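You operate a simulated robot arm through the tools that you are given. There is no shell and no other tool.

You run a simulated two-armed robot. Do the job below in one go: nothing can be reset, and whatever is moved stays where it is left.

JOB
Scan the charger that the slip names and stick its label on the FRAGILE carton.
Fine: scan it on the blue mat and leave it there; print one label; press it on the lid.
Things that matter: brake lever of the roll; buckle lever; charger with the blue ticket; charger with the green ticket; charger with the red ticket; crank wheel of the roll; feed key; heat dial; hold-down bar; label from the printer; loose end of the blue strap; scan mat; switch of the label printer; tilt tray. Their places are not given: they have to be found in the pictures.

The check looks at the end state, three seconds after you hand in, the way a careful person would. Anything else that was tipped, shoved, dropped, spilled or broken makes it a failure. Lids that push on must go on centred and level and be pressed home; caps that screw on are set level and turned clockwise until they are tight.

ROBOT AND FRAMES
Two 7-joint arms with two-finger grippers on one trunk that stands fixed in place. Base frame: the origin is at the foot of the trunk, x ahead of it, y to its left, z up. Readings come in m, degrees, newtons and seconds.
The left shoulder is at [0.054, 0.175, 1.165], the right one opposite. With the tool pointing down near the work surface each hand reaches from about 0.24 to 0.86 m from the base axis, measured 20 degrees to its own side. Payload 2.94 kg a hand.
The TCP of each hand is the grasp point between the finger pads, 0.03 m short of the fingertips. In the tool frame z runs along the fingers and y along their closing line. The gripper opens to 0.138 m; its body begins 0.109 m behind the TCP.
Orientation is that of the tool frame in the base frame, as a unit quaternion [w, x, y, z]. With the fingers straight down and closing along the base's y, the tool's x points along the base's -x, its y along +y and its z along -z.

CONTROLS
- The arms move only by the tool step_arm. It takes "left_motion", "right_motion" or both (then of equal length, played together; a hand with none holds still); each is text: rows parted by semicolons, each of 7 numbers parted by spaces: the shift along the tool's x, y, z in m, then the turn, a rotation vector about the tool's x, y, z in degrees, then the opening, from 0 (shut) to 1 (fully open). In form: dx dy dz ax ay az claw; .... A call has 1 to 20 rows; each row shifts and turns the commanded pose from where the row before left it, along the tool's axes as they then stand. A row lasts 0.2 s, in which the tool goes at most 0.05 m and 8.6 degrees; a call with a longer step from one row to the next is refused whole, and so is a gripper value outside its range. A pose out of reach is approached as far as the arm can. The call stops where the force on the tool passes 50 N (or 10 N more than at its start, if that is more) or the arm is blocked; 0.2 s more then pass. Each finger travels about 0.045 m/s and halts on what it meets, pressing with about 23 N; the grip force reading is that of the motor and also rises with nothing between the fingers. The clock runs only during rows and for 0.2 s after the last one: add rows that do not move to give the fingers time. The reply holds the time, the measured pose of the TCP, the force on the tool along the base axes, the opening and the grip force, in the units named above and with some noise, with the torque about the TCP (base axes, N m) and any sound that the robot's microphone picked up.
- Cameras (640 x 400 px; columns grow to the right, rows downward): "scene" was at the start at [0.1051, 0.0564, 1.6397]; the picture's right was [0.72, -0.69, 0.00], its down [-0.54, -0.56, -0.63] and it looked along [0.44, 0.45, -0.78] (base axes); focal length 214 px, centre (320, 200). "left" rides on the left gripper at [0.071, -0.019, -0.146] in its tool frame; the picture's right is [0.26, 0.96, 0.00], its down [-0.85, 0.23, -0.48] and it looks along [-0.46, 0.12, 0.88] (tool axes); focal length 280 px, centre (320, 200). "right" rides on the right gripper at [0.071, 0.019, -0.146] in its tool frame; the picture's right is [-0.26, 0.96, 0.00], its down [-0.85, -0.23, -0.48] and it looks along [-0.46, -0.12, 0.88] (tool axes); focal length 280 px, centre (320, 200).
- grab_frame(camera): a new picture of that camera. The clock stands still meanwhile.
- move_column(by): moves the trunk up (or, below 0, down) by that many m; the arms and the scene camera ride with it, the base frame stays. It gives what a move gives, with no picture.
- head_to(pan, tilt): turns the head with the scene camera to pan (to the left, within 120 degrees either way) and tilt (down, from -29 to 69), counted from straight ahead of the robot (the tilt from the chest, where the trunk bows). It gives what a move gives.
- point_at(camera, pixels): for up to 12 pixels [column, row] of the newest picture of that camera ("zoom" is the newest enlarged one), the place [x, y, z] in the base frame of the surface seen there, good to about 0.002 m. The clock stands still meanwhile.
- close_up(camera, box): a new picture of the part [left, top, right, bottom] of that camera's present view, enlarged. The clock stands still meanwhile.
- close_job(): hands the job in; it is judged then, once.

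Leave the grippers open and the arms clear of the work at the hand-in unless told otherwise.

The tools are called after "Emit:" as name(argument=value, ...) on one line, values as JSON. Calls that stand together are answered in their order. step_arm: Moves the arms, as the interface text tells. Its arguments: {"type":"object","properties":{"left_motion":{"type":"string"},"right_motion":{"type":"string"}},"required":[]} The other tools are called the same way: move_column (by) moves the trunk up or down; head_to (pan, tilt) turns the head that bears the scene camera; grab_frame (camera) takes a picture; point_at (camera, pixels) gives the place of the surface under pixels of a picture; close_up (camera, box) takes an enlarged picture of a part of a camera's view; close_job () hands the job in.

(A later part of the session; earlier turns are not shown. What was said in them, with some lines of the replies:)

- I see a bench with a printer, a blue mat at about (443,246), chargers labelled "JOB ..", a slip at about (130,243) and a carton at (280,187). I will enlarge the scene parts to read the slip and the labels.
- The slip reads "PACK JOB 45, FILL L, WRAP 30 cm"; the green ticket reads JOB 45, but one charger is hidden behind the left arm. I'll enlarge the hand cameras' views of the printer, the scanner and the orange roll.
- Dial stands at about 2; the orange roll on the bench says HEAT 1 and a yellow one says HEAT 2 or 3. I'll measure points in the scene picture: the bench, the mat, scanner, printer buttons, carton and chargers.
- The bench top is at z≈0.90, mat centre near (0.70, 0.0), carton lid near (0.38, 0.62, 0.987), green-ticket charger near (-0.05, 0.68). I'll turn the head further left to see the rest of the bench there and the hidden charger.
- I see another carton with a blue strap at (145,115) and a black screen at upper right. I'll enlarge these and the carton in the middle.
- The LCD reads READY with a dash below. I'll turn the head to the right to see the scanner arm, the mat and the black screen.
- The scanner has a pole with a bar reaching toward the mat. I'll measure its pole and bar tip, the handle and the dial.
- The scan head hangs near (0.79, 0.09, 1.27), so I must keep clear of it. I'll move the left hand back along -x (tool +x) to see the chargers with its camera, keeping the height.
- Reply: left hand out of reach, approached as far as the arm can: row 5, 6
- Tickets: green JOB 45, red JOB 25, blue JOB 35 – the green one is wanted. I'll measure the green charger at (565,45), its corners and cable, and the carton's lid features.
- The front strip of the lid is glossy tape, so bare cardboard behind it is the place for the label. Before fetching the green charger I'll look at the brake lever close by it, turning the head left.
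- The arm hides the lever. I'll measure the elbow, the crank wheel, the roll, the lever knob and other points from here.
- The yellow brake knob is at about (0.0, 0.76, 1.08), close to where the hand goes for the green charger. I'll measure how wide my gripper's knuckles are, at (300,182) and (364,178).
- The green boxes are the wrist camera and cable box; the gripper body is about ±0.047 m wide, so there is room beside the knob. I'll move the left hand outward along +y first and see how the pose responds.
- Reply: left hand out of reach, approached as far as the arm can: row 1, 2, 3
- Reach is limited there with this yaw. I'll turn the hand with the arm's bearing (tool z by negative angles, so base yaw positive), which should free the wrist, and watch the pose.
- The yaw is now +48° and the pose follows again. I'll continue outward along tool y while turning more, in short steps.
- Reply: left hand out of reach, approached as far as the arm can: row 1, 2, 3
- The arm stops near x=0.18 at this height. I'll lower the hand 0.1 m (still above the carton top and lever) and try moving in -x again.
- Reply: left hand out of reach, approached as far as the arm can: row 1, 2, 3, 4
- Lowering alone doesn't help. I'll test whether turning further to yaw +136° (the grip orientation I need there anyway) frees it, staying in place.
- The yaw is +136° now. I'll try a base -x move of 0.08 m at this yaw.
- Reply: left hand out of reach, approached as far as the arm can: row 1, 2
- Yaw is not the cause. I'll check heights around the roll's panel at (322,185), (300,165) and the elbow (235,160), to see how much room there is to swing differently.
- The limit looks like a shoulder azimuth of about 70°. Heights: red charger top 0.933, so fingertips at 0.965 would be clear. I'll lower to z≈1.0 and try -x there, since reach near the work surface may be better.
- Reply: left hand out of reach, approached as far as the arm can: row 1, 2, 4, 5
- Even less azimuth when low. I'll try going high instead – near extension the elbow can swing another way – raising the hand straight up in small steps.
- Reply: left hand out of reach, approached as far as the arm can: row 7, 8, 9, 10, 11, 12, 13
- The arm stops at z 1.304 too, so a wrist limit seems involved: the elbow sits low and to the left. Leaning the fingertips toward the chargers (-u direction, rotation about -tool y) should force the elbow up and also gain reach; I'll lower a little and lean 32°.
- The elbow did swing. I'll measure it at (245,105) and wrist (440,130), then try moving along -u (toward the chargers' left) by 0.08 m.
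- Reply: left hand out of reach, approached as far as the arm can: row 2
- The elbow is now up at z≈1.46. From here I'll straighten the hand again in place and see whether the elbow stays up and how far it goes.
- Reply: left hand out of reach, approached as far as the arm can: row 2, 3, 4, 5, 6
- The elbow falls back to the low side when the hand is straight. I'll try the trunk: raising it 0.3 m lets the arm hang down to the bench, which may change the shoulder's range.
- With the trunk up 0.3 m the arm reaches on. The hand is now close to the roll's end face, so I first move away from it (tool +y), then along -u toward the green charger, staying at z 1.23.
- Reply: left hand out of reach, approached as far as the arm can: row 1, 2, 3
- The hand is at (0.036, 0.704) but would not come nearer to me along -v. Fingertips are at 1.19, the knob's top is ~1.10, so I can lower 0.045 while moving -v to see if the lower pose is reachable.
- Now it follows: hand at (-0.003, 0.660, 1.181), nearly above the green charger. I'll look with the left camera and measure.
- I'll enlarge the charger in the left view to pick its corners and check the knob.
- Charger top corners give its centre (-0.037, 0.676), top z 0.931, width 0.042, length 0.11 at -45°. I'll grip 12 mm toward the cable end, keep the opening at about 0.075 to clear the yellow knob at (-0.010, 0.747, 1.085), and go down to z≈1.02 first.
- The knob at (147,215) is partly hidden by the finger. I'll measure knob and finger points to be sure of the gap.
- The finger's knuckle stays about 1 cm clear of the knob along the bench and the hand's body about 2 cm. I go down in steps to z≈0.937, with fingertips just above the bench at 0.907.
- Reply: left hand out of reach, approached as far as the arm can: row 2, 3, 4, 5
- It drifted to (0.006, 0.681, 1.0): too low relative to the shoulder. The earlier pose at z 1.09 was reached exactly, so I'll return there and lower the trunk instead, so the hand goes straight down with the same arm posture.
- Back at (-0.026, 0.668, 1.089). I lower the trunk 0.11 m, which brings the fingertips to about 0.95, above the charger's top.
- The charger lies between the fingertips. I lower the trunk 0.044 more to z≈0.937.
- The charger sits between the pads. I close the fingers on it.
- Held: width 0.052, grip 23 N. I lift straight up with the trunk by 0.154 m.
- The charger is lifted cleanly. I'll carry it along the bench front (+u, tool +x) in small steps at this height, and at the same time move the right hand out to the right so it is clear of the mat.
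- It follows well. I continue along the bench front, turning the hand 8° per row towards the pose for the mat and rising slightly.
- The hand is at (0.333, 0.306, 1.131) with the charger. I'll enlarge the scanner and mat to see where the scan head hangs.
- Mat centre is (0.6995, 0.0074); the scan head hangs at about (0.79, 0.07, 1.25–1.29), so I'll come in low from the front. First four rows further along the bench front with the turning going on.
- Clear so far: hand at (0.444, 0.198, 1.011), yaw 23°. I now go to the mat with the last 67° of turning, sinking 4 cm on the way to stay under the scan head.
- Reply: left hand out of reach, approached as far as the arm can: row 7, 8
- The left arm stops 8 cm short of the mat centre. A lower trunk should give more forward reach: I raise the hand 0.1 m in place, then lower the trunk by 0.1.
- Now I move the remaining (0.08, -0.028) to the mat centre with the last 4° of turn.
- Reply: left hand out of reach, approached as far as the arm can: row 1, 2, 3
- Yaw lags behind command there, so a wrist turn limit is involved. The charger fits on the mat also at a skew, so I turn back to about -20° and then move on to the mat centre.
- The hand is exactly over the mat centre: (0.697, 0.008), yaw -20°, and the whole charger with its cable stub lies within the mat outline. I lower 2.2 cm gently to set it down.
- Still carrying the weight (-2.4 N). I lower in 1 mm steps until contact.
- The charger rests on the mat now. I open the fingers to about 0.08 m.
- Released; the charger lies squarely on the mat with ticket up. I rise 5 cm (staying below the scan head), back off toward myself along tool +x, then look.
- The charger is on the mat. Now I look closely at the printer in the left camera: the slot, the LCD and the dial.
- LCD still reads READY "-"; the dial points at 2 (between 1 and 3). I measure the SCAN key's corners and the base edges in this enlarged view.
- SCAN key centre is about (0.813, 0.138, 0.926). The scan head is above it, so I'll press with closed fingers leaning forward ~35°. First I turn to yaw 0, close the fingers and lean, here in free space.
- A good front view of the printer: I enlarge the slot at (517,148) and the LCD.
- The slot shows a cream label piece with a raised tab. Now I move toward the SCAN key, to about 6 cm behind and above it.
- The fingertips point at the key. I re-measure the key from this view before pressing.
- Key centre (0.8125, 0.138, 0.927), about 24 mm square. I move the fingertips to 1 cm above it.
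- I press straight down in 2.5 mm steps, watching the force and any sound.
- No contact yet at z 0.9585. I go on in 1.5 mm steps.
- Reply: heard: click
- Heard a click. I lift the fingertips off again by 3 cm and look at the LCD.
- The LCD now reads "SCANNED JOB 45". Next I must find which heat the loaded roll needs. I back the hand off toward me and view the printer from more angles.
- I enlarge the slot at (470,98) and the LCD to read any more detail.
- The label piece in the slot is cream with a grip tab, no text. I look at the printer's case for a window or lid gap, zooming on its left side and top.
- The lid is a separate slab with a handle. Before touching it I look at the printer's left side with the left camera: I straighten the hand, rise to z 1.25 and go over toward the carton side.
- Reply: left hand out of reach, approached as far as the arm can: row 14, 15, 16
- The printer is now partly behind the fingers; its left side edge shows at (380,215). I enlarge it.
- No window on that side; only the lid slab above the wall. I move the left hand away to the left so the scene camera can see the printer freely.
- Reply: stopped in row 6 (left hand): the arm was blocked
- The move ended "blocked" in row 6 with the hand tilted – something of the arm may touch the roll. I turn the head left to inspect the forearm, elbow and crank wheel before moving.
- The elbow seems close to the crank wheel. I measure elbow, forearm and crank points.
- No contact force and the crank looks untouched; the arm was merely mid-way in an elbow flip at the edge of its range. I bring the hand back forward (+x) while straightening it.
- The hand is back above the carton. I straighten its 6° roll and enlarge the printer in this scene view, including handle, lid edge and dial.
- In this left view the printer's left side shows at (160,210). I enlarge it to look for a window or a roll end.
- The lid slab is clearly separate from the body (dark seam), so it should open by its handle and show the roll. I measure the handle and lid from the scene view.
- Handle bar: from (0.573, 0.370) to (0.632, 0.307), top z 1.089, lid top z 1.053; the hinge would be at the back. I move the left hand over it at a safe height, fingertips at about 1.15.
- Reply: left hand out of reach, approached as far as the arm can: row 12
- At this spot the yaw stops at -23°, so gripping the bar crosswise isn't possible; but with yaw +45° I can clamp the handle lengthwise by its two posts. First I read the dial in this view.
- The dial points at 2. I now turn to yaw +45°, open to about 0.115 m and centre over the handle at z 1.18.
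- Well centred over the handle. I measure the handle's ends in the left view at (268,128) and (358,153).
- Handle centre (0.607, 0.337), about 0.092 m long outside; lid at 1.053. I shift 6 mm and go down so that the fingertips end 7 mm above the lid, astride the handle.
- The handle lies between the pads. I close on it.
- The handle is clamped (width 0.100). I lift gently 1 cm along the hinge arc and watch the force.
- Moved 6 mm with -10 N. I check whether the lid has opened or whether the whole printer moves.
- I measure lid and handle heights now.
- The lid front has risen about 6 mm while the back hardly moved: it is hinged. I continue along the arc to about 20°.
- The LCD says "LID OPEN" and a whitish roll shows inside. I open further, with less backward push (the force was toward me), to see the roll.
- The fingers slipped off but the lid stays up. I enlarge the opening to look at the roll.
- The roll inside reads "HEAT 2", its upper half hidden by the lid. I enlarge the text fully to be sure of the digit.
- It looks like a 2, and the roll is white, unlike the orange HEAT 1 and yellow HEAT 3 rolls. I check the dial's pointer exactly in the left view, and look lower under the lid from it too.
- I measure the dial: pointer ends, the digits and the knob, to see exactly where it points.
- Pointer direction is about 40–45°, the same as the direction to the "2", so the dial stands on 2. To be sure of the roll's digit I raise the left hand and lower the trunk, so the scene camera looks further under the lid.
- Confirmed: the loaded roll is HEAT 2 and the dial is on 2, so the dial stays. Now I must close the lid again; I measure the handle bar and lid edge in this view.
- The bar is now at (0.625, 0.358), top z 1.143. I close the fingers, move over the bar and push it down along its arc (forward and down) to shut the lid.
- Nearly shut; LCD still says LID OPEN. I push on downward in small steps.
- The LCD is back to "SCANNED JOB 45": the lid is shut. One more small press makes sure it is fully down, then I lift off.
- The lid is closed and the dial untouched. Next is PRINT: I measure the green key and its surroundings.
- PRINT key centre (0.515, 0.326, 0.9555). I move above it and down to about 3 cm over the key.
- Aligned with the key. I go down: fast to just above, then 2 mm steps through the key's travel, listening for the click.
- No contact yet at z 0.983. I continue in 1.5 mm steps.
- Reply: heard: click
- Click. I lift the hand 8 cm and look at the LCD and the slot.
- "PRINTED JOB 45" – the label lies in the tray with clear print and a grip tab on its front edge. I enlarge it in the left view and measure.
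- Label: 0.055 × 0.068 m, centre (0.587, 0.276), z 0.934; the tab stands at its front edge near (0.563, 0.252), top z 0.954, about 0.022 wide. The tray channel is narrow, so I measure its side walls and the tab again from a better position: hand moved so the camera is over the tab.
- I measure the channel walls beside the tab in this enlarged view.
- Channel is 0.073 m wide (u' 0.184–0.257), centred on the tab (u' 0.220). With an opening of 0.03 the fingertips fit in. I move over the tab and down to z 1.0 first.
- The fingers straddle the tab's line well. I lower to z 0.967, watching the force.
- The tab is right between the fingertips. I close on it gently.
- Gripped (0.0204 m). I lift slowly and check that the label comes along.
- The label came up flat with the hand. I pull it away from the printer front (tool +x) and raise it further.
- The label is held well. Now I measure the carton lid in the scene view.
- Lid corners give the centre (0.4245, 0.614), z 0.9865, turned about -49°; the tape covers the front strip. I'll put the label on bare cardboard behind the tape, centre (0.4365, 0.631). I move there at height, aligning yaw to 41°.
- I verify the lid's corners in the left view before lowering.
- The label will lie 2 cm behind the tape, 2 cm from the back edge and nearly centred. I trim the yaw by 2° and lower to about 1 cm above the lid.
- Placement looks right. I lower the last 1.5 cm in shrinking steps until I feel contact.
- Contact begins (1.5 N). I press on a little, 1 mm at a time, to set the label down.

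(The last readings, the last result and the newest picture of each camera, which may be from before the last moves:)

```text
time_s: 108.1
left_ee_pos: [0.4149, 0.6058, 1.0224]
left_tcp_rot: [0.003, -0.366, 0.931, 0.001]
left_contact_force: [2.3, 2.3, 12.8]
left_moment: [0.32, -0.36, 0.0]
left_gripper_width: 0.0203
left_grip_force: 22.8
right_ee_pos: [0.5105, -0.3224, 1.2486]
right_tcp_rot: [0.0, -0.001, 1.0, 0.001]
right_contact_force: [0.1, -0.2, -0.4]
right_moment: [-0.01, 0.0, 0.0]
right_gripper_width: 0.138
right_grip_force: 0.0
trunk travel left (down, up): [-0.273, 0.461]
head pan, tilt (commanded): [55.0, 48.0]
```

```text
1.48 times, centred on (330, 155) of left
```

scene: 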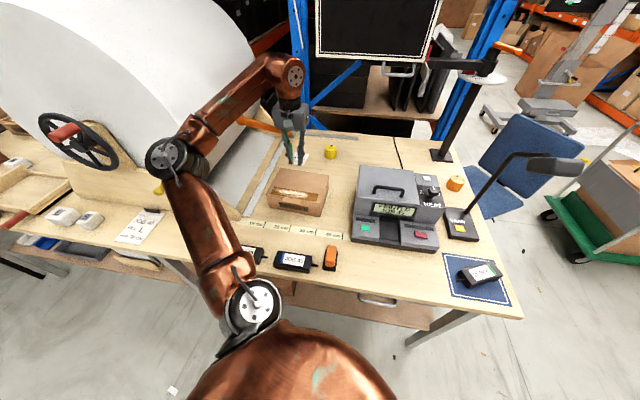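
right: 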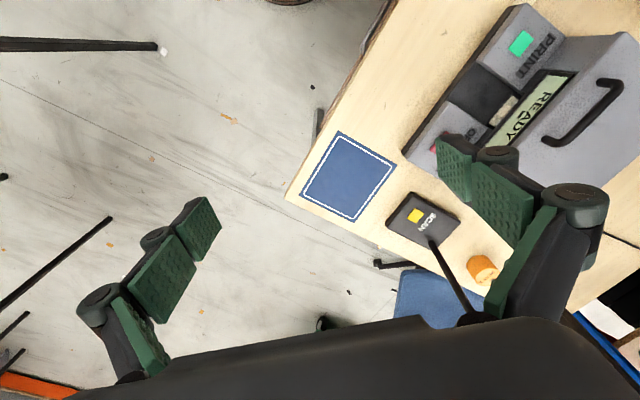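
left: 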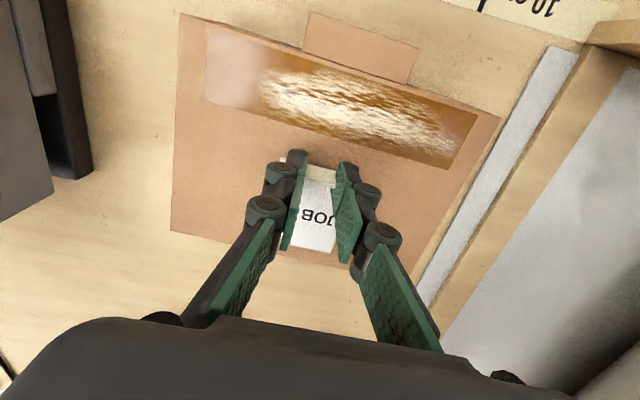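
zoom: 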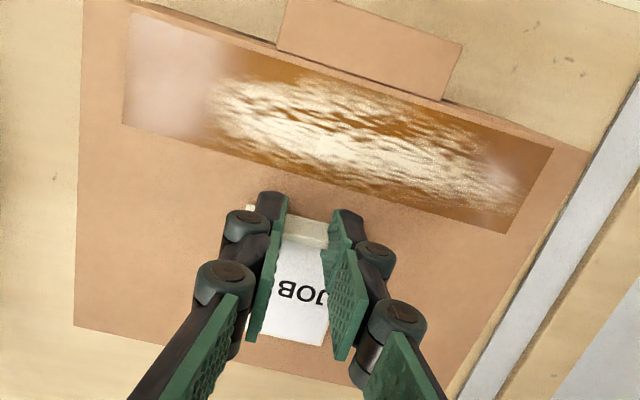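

The label is pressed down with 13 N. I open the fingers and rise, then check that it stays.

Emit:
step_arm(left_motion="0 0 0 0 0 0 0.15; 0 0 0 0 0 0 0.25; 0 0 0 0 0 0 0.35; 0 0 0 0 0 0 0.35; 0 0 -0.02 0 0 0 0.35; 0 0 -0.03 0 0 0 0.35; 0 0 -0.03 0 0 0 0.35")

Emit:
grab_frame(camera="left")

Emit:
close_up(camera="scene", box=[250, 130, 350, 220])

```text
time_s: 109.7
left_ee_pos: [0.4137, 0.605, 1.0991]
left_tcp_rot: [0.001, -0.367, 0.93, 0.001]
left_contact_force: [0.2, 0.1, 0.2]
left_moment: [0.0, -0.03, 0.01]
left_gripper_width: 0.0479
left_grip_force: 0.0
right_ee_pos: [0.5105, -0.3227, 1.2482]
right_tcp_rot: [0.0, -0.001, 1.0, 0.0]
right_contact_force: [-0.1, -0.9, 0.6]
right_moment: [0.01, -0.04, 0.01]
right_gripper_width: 0.138
right_grip_force: 0.0
trunk travel left (down, up): [-0.273, 0.461]
head pan, tilt (commanded): [55.0, 48.0]
```

```text
taken
```

left: 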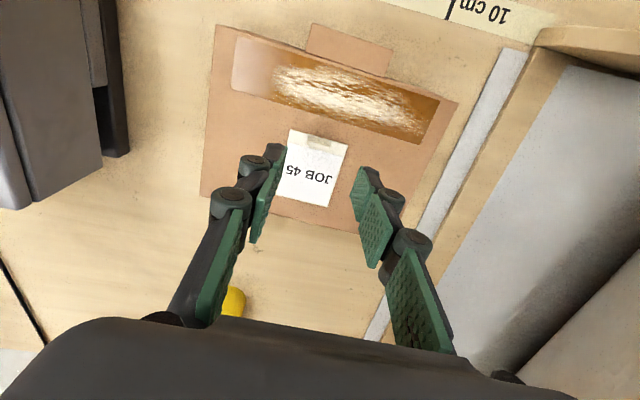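

```text
4.44 times, centred on (300, 175) of scene
```

zoom: 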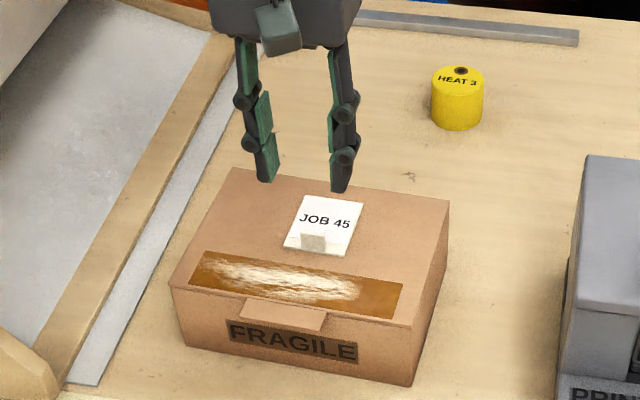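

The label "JOB 45" lies square on the lid. Now I'll press it on firmly: I measure its corners and tab first.

Emit:
close_up(camera="left", box=[260, 110, 370, 220])

Emit:
point_at(camera="zoom", pixels=[[165, 75], [385, 130], [125, 295], [325, 350], [265, 245], [255, 108], [260, 120], [240, 290], [300, 300], [200, 180]])

```text
3.64 times, centred on (315, 165) of left
```

zoom: 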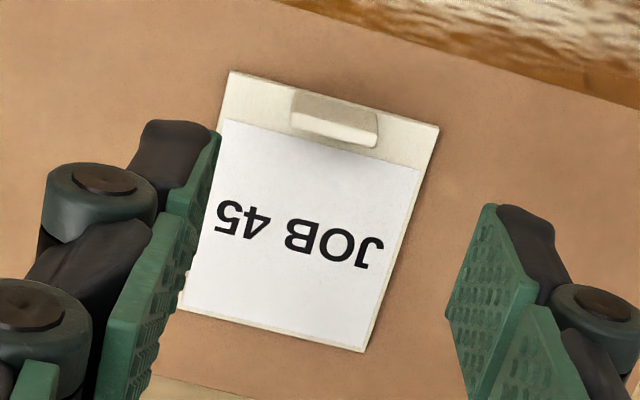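

```text
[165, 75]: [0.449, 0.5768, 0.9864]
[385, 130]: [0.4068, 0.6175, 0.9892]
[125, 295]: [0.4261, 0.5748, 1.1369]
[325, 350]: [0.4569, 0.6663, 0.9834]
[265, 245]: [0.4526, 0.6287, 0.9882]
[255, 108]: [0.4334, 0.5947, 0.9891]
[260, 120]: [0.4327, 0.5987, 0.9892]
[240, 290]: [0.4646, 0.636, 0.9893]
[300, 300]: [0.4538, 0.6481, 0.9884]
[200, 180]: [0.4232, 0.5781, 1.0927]
```

Emit:
point_at(camera="zoom", pixels=[[234, 80], [430, 132], [188, 305], [358, 345], [302, 215], [335, 110], [335, 135], [295, 100], [375, 140]])

```text
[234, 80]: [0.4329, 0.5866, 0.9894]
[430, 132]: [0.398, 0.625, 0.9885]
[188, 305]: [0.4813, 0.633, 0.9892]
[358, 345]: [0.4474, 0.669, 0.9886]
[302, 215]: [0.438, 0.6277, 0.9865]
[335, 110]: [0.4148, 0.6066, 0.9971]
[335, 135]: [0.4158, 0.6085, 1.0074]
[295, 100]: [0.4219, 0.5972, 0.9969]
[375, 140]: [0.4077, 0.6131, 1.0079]
```

Label corners confirm: flat, centre (0.440, 0.628), top z 0.989. I close the fingers, move over the label's centre (clear of the tab) and go down to just above it.

Emit:
step_arm(left_motion="-0.0384 0 0 0 0 0 0; 0 0 0 0 0 0 0; 0 0 0 0 0 0 0; 0 0 0 0 0 0 0; 0 0 0.035 0 0 0 0; 0 0 0.03 0 0 0 0; 0 0 0 0 0 0 0")

Emit:
close_up(camera="scene", box=[250, 110, 350, 220])

```text
time_s: 111.3
left_ee_pos: [0.4402, 0.633, 1.0367]
left_tcp_rot: [0.002, -0.366, 0.931, 0.001]
left_contact_force: [-0.2, 0.0, 0.4]
left_moment: [0.02, 0.01, 0.01]
left_gripper_width: 0.0
left_grip_force: 22.6
right_ee_pos: [0.5105, -0.3209, 1.2475]
right_tcp_rot: [0.0, -0.001, 1.0, 0.001]
right_contact_force: [-0.8, 0.6, 0.2]
right_moment: [0.04, 0.0, 0.01]
right_gripper_width: 0.1382
right_grip_force: 0.0
trunk travel left (down, up): [-0.273, 0.461]
head pan, tilt (commanded): [55.0, 48.0]
```

```text
3.64 times, centred on (300, 165) of scene
```

zoom: 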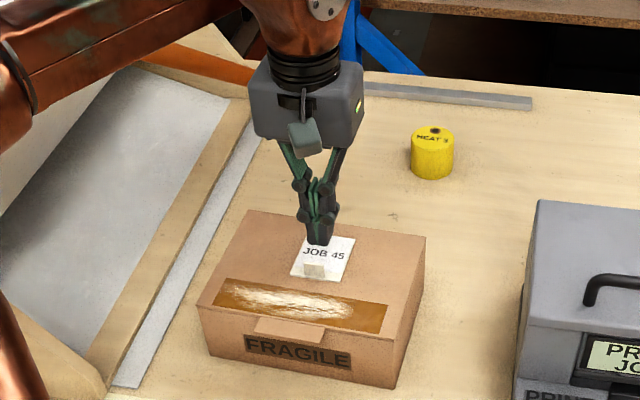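

Fingertips hover 2 cm over the label's middle. I press down step by step to about 20 N.

Emit:
step_arm(left_motion="0 0 0.01 0 0 0 0; 0 0 0.006 0 0 0 0; 0 0 0.003 0 0 0 0; 0 0 0.002 0 0 0 0; 0 0 0 0 0 0 0")

```text
time_s: 112.5
left_ee_pos: [0.4411, 0.6331, 1.0143]
left_tcp_rot: [0.002, -0.366, 0.93, 0.001]
left_contact_force: [0.1, 0.1, 0.8]
left_moment: [0.01, 0.01, 0.01]
left_gripper_width: 0.006
left_grip_force: 23.0
right_ee_pos: [0.51, -0.3221, 1.2492]
right_tcp_rot: [-0.001, 0.0, 1.0, 0.0]
right_contact_force: [0.6, 0.6, -0.3]
right_moment: [0.01, -0.01, 0.02]
right_gripper_width: 0.1381
right_grip_force: 0.1
trunk travel left (down, up): [-0.273, 0.461]
head pan, tilt (commanded): [55.0, 48.0]
```

Touching now. I press on in 1.5 mm steps.

Emit:
step_arm(left_motion="0 0 0.0015 0 0 0 0; 0 0 0.0015 0 0 0 0; 0 0 0 0 0 0 0")

```text
time_s: 113.3
left_ee_pos: [0.4411, 0.6322, 1.013]
left_tcp_rot: [0.003, -0.367, 0.93, 0.001]
left_contact_force: [-0.1, 2.9, 14.9]
left_moment: [0.06, 0.04, -0.02]
left_gripper_width: 0.0061
left_grip_force: 23.0
right_ee_pos: [0.5094, -0.3225, 1.2501]
right_tcp_rot: [0.001, -0.001, 1.0, 0.001]
right_contact_force: [-0.2, 0.4, -0.4]
right_moment: [0.01, 0.01, -0.02]
right_gripper_width: 0.1377
right_grip_force: 0.1
trunk travel left (down, up): [-0.273, 0.461]
head pan, tilt (commanded): [55.0, 48.0]
```

Emit:
step_arm(left_motion="0 0 0.0012 0 0 0 0; 0 0 0 0 0 0 0; 0 0 0 0 0 0 0; 0 0 0 0 0 0 0")

```text
time_s: 114.3
left_ee_pos: [0.4418, 0.6315, 1.0128]
left_tcp_rot: [0.004, -0.367, 0.93, 0.001]
left_contact_force: [2.9, 8.3, 30.1]
left_moment: [0.21, -0.06, -0.01]
left_gripper_width: 0.0063
left_grip_force: 23.4
right_ee_pos: [0.5089, -0.3244, 1.2484]
right_tcp_rot: [0.001, -0.001, 1.0, 0.001]
right_contact_force: [-0.4, -0.3, -0.3]
right_moment: [-0.04, 0.0, 0.01]
right_gripper_width: 0.1381
right_grip_force: 0.0
trunk travel left (down, up): [-0.273, 0.461]
head pan, tilt (commanded): [55.0, 48.0]
```

Pressed with 30 N. I rise straight off and check the label and the carton.

Emit:
step_arm(left_motion="0 0 -0.01 0 0 0 0; 0 0 -0.03 0 0 0 0; 0 0 -0.04 0 0 0 0; 0 0 -0.04 0 0 0 0; 0 0 0 0 0 0 0")

Emit:
grab_frame(camera="left")

Emit:
close_up(camera="scene", box=[250, 130, 350, 220])

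```text
time_s: 115.5
left_ee_pos: [0.44, 0.6276, 1.1319]
left_tcp_rot: [0.005, -0.365, 0.931, 0.001]
left_contact_force: [-0.4, -0.8, 1.5]
left_moment: [0.17, -0.09, -0.05]
left_gripper_width: 0.0002
left_grip_force: 23.2
right_ee_pos: [0.5075, -0.3256, 1.2498]
right_tcp_rot: [0.002, 0.0, 1.0, 0.003]
right_contact_force: [0.4, -0.4, 1.1]
right_moment: [0.14, -0.1, 0.0]
right_gripper_width: 0.1381
right_grip_force: 0.0
trunk travel left (down, up): [-0.273, 0.461]
head pan, tilt (commanded): [55.0, 48.0]
```

```text
taken
```

left: 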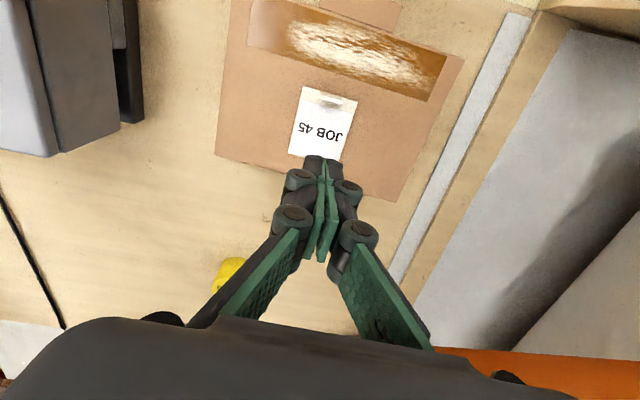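

```text
4.44 times, centred on (300, 175) of scene
```

zoom: 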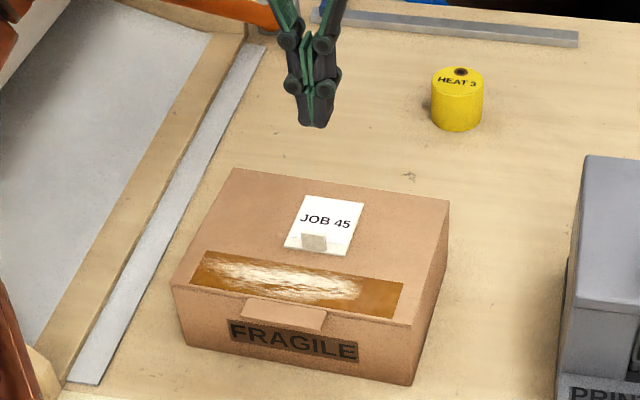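

The label sits flat and the carton has not moved. I raise the left hand, open it and draw back over the bench front, clear of the work.

Emit:
step_arm(left_motion="0 0 -0.04 0 0 0 0.5; 0 0 -0.04 0 0 0 0.5; 0.0368 -0.0102 0 0 0 0 1; 0.0368 -0.0102 0 0 0 0 1; 0.0368 -0.0102 0 0 0 0 1; 0.0368 -0.0102 0 0 0 0 1; 0.0368 -0.0102 0 0 0 0 1; 0.0368 -0.0102 0 0 0 0 1; 0 0 0 0 0 0 1; 0 0 0 0 0 0 1")

Emit:
grab_frame(camera="scene")

Emit:
grab_frame(camera="left")

```text
time_s: 117.7
left_ee_pos: [0.3817, 0.4258, 1.1543]
left_tcp_rot: [0.003, -0.366, 0.931, 0.001]
left_contact_force: [-0.1, -0.2, 0.1]
left_moment: [0.07, -0.05, 0.02]
left_gripper_width: 0.1383
left_grip_force: 0.0
left hand out of reach, approached as far as the arm can: row 1, 2, 3, 4, 5, 6, 7
right_ee_pos: [0.5085, -0.3228, 1.249]
right_tcp_rot: [0.0, 0.0, 1.0, 0.001]
right_contact_force: [-0.2, 0.2, -0.4]
right_moment: [0.04, -0.01, -0.02]
right_gripper_width: 0.1379
right_grip_force: 0.0
trunk travel left (down, up): [-0.273, 0.461]
head pan, tilt (commanded): [55.0, 48.0]
```

```text
taken
```

scene: 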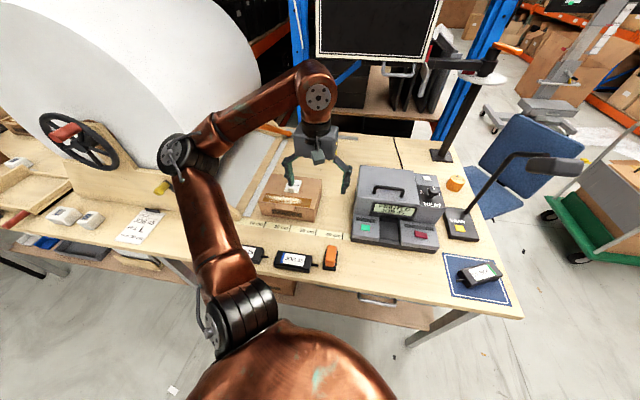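

```text
taken
```

left: 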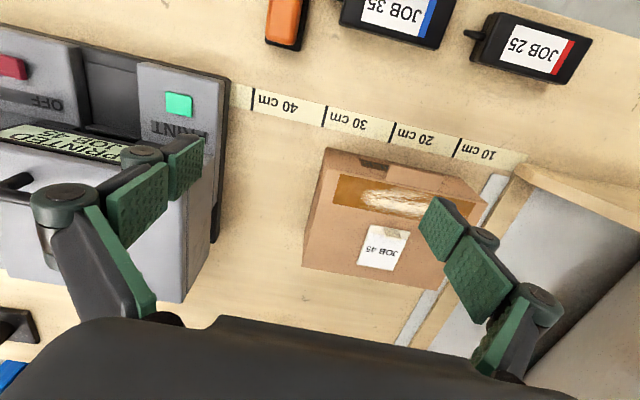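

Label in place, everything else looks undisturbed. I raise the trunk 0.15 m so both open hands are well clear, then do a last check.

Emit:
move_column(by=0.15)

Emit:
grab_frame(camera="scene")

Emit:
close_up(camera="scene", box=[230, 150, 530, 320])

Emit:
grab_frame(camera="left")

```text
time_s: 119.5
left_ee_pos: [0.3822, 0.4268, 1.3016]
left_tcp_rot: [0.001, -0.366, 0.931, 0.0]
left_contact_force: [-0.1, -0.3, -0.3]
left_moment: [0.01, 0.0, 0.0]
left_gripper_width: 0.1378
left_grip_force: 0.1
right_ee_pos: [0.5109, -0.3217, 1.3982]
right_tcp_rot: [-0.001, 0.0, 1.0, 0.001]
right_contact_force: [0.4, 1.0, -0.3]
right_moment: [-0.02, 0.0, -0.02]
right_gripper_width: 0.1383
right_grip_force: 0.0
trunk travel left (down, up): [-0.423, 0.311]
head pan, tilt (commanded): [55.0, 48.0]
```

```text
taken
```

scene: 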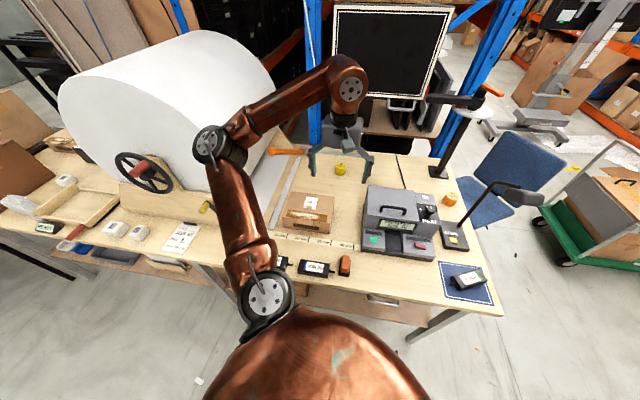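

```text
2.13 times, centred on (380, 235) of scene
```

zoom: 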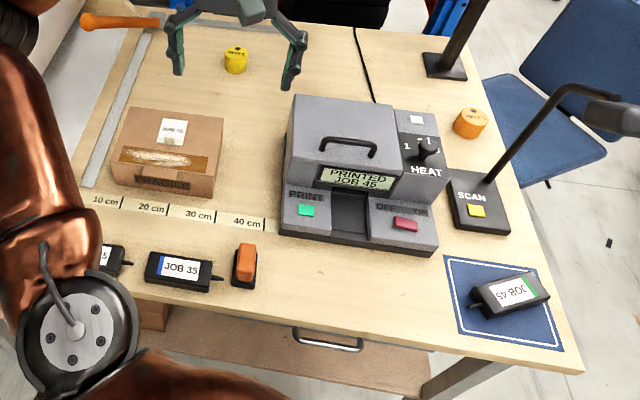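

```text
taken
```

left: 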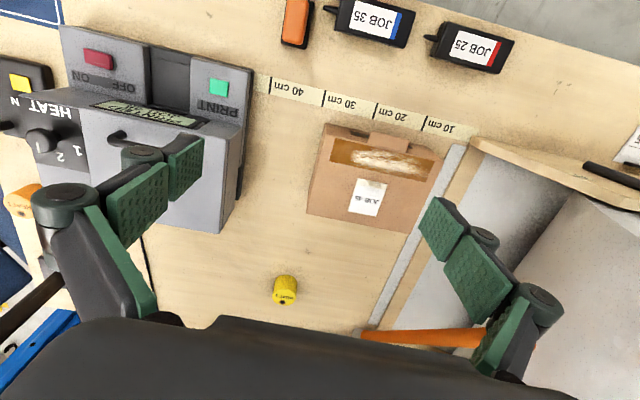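

All in order in the overview. One check: the charger's right end near the mat edge – I enlarge and measure it.

Emit:
close_up(camera="scene", box=[430, 255, 505, 320])

```text
6.15 times, centred on (468, 288) of scene
```

zoom: 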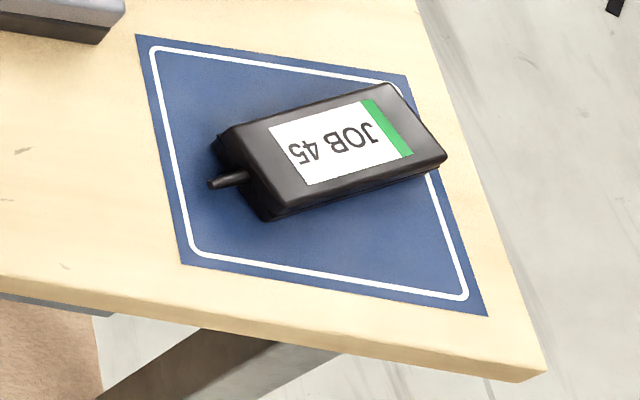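

Emit:
point_at(camera="zoom", pixels=[[390, 90], [440, 155], [270, 205], [235, 140], [440, 168], [265, 218], [137, 40], [403, 78], [486, 312], [182, 262], [340, 140], [210, 183]])

```text
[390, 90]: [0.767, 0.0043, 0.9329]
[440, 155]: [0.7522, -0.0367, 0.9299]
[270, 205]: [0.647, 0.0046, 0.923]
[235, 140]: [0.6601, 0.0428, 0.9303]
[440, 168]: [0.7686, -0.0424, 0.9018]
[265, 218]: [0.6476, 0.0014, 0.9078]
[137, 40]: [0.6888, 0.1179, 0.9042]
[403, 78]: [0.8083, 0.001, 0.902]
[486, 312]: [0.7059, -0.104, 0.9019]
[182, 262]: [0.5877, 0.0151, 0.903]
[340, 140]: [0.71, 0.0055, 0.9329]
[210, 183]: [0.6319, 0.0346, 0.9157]
```

The charger's corners all lie inside the mat (at least 14 mm from its edge), ticket up. The label is on the FRAGILE lid, pressed with 30 N. The printer lid is shut, the hands are open and clear, and nothing else was disturbed. I hand in the job.

Emit:
close_job()

```text
The job is handed in.
```

The job is handed in: the JOB 45 charger is scanned and still on the blue mat, and its one printed label is on the lid of the FRAGILE carton. I don't have the check's verdict.

- **Charger:** The slip named JOB 45, which is the charger with the green ticket. It lies ticket-up with every corner inside the mat, at least 14 mm from the edge. It sits about 24° askew because the arm could not reach the mat squared up.
- **Heat setting:** I opened the printer lid to see which roll was loaded. It read HEAT 2, which matched the dial, so I left the dial alone and shut the lid again.
- **Label:** One label reading JOB 45 came out with clear print. I placed it on bare cardboard about 2 cm behind the glossy tape and pressed it down with about 30 N. It lies flat, but I could not test how well it sticks.
- **Everything else:** One arm move on the left side stopped as "blocked" near the big roll. I felt no contact, and the crank wheel looked untouched in the pictures. The other two chargers, the carton and the loose rolls looked undisturbed in the last pictures. Both hands are open and clear of the work.
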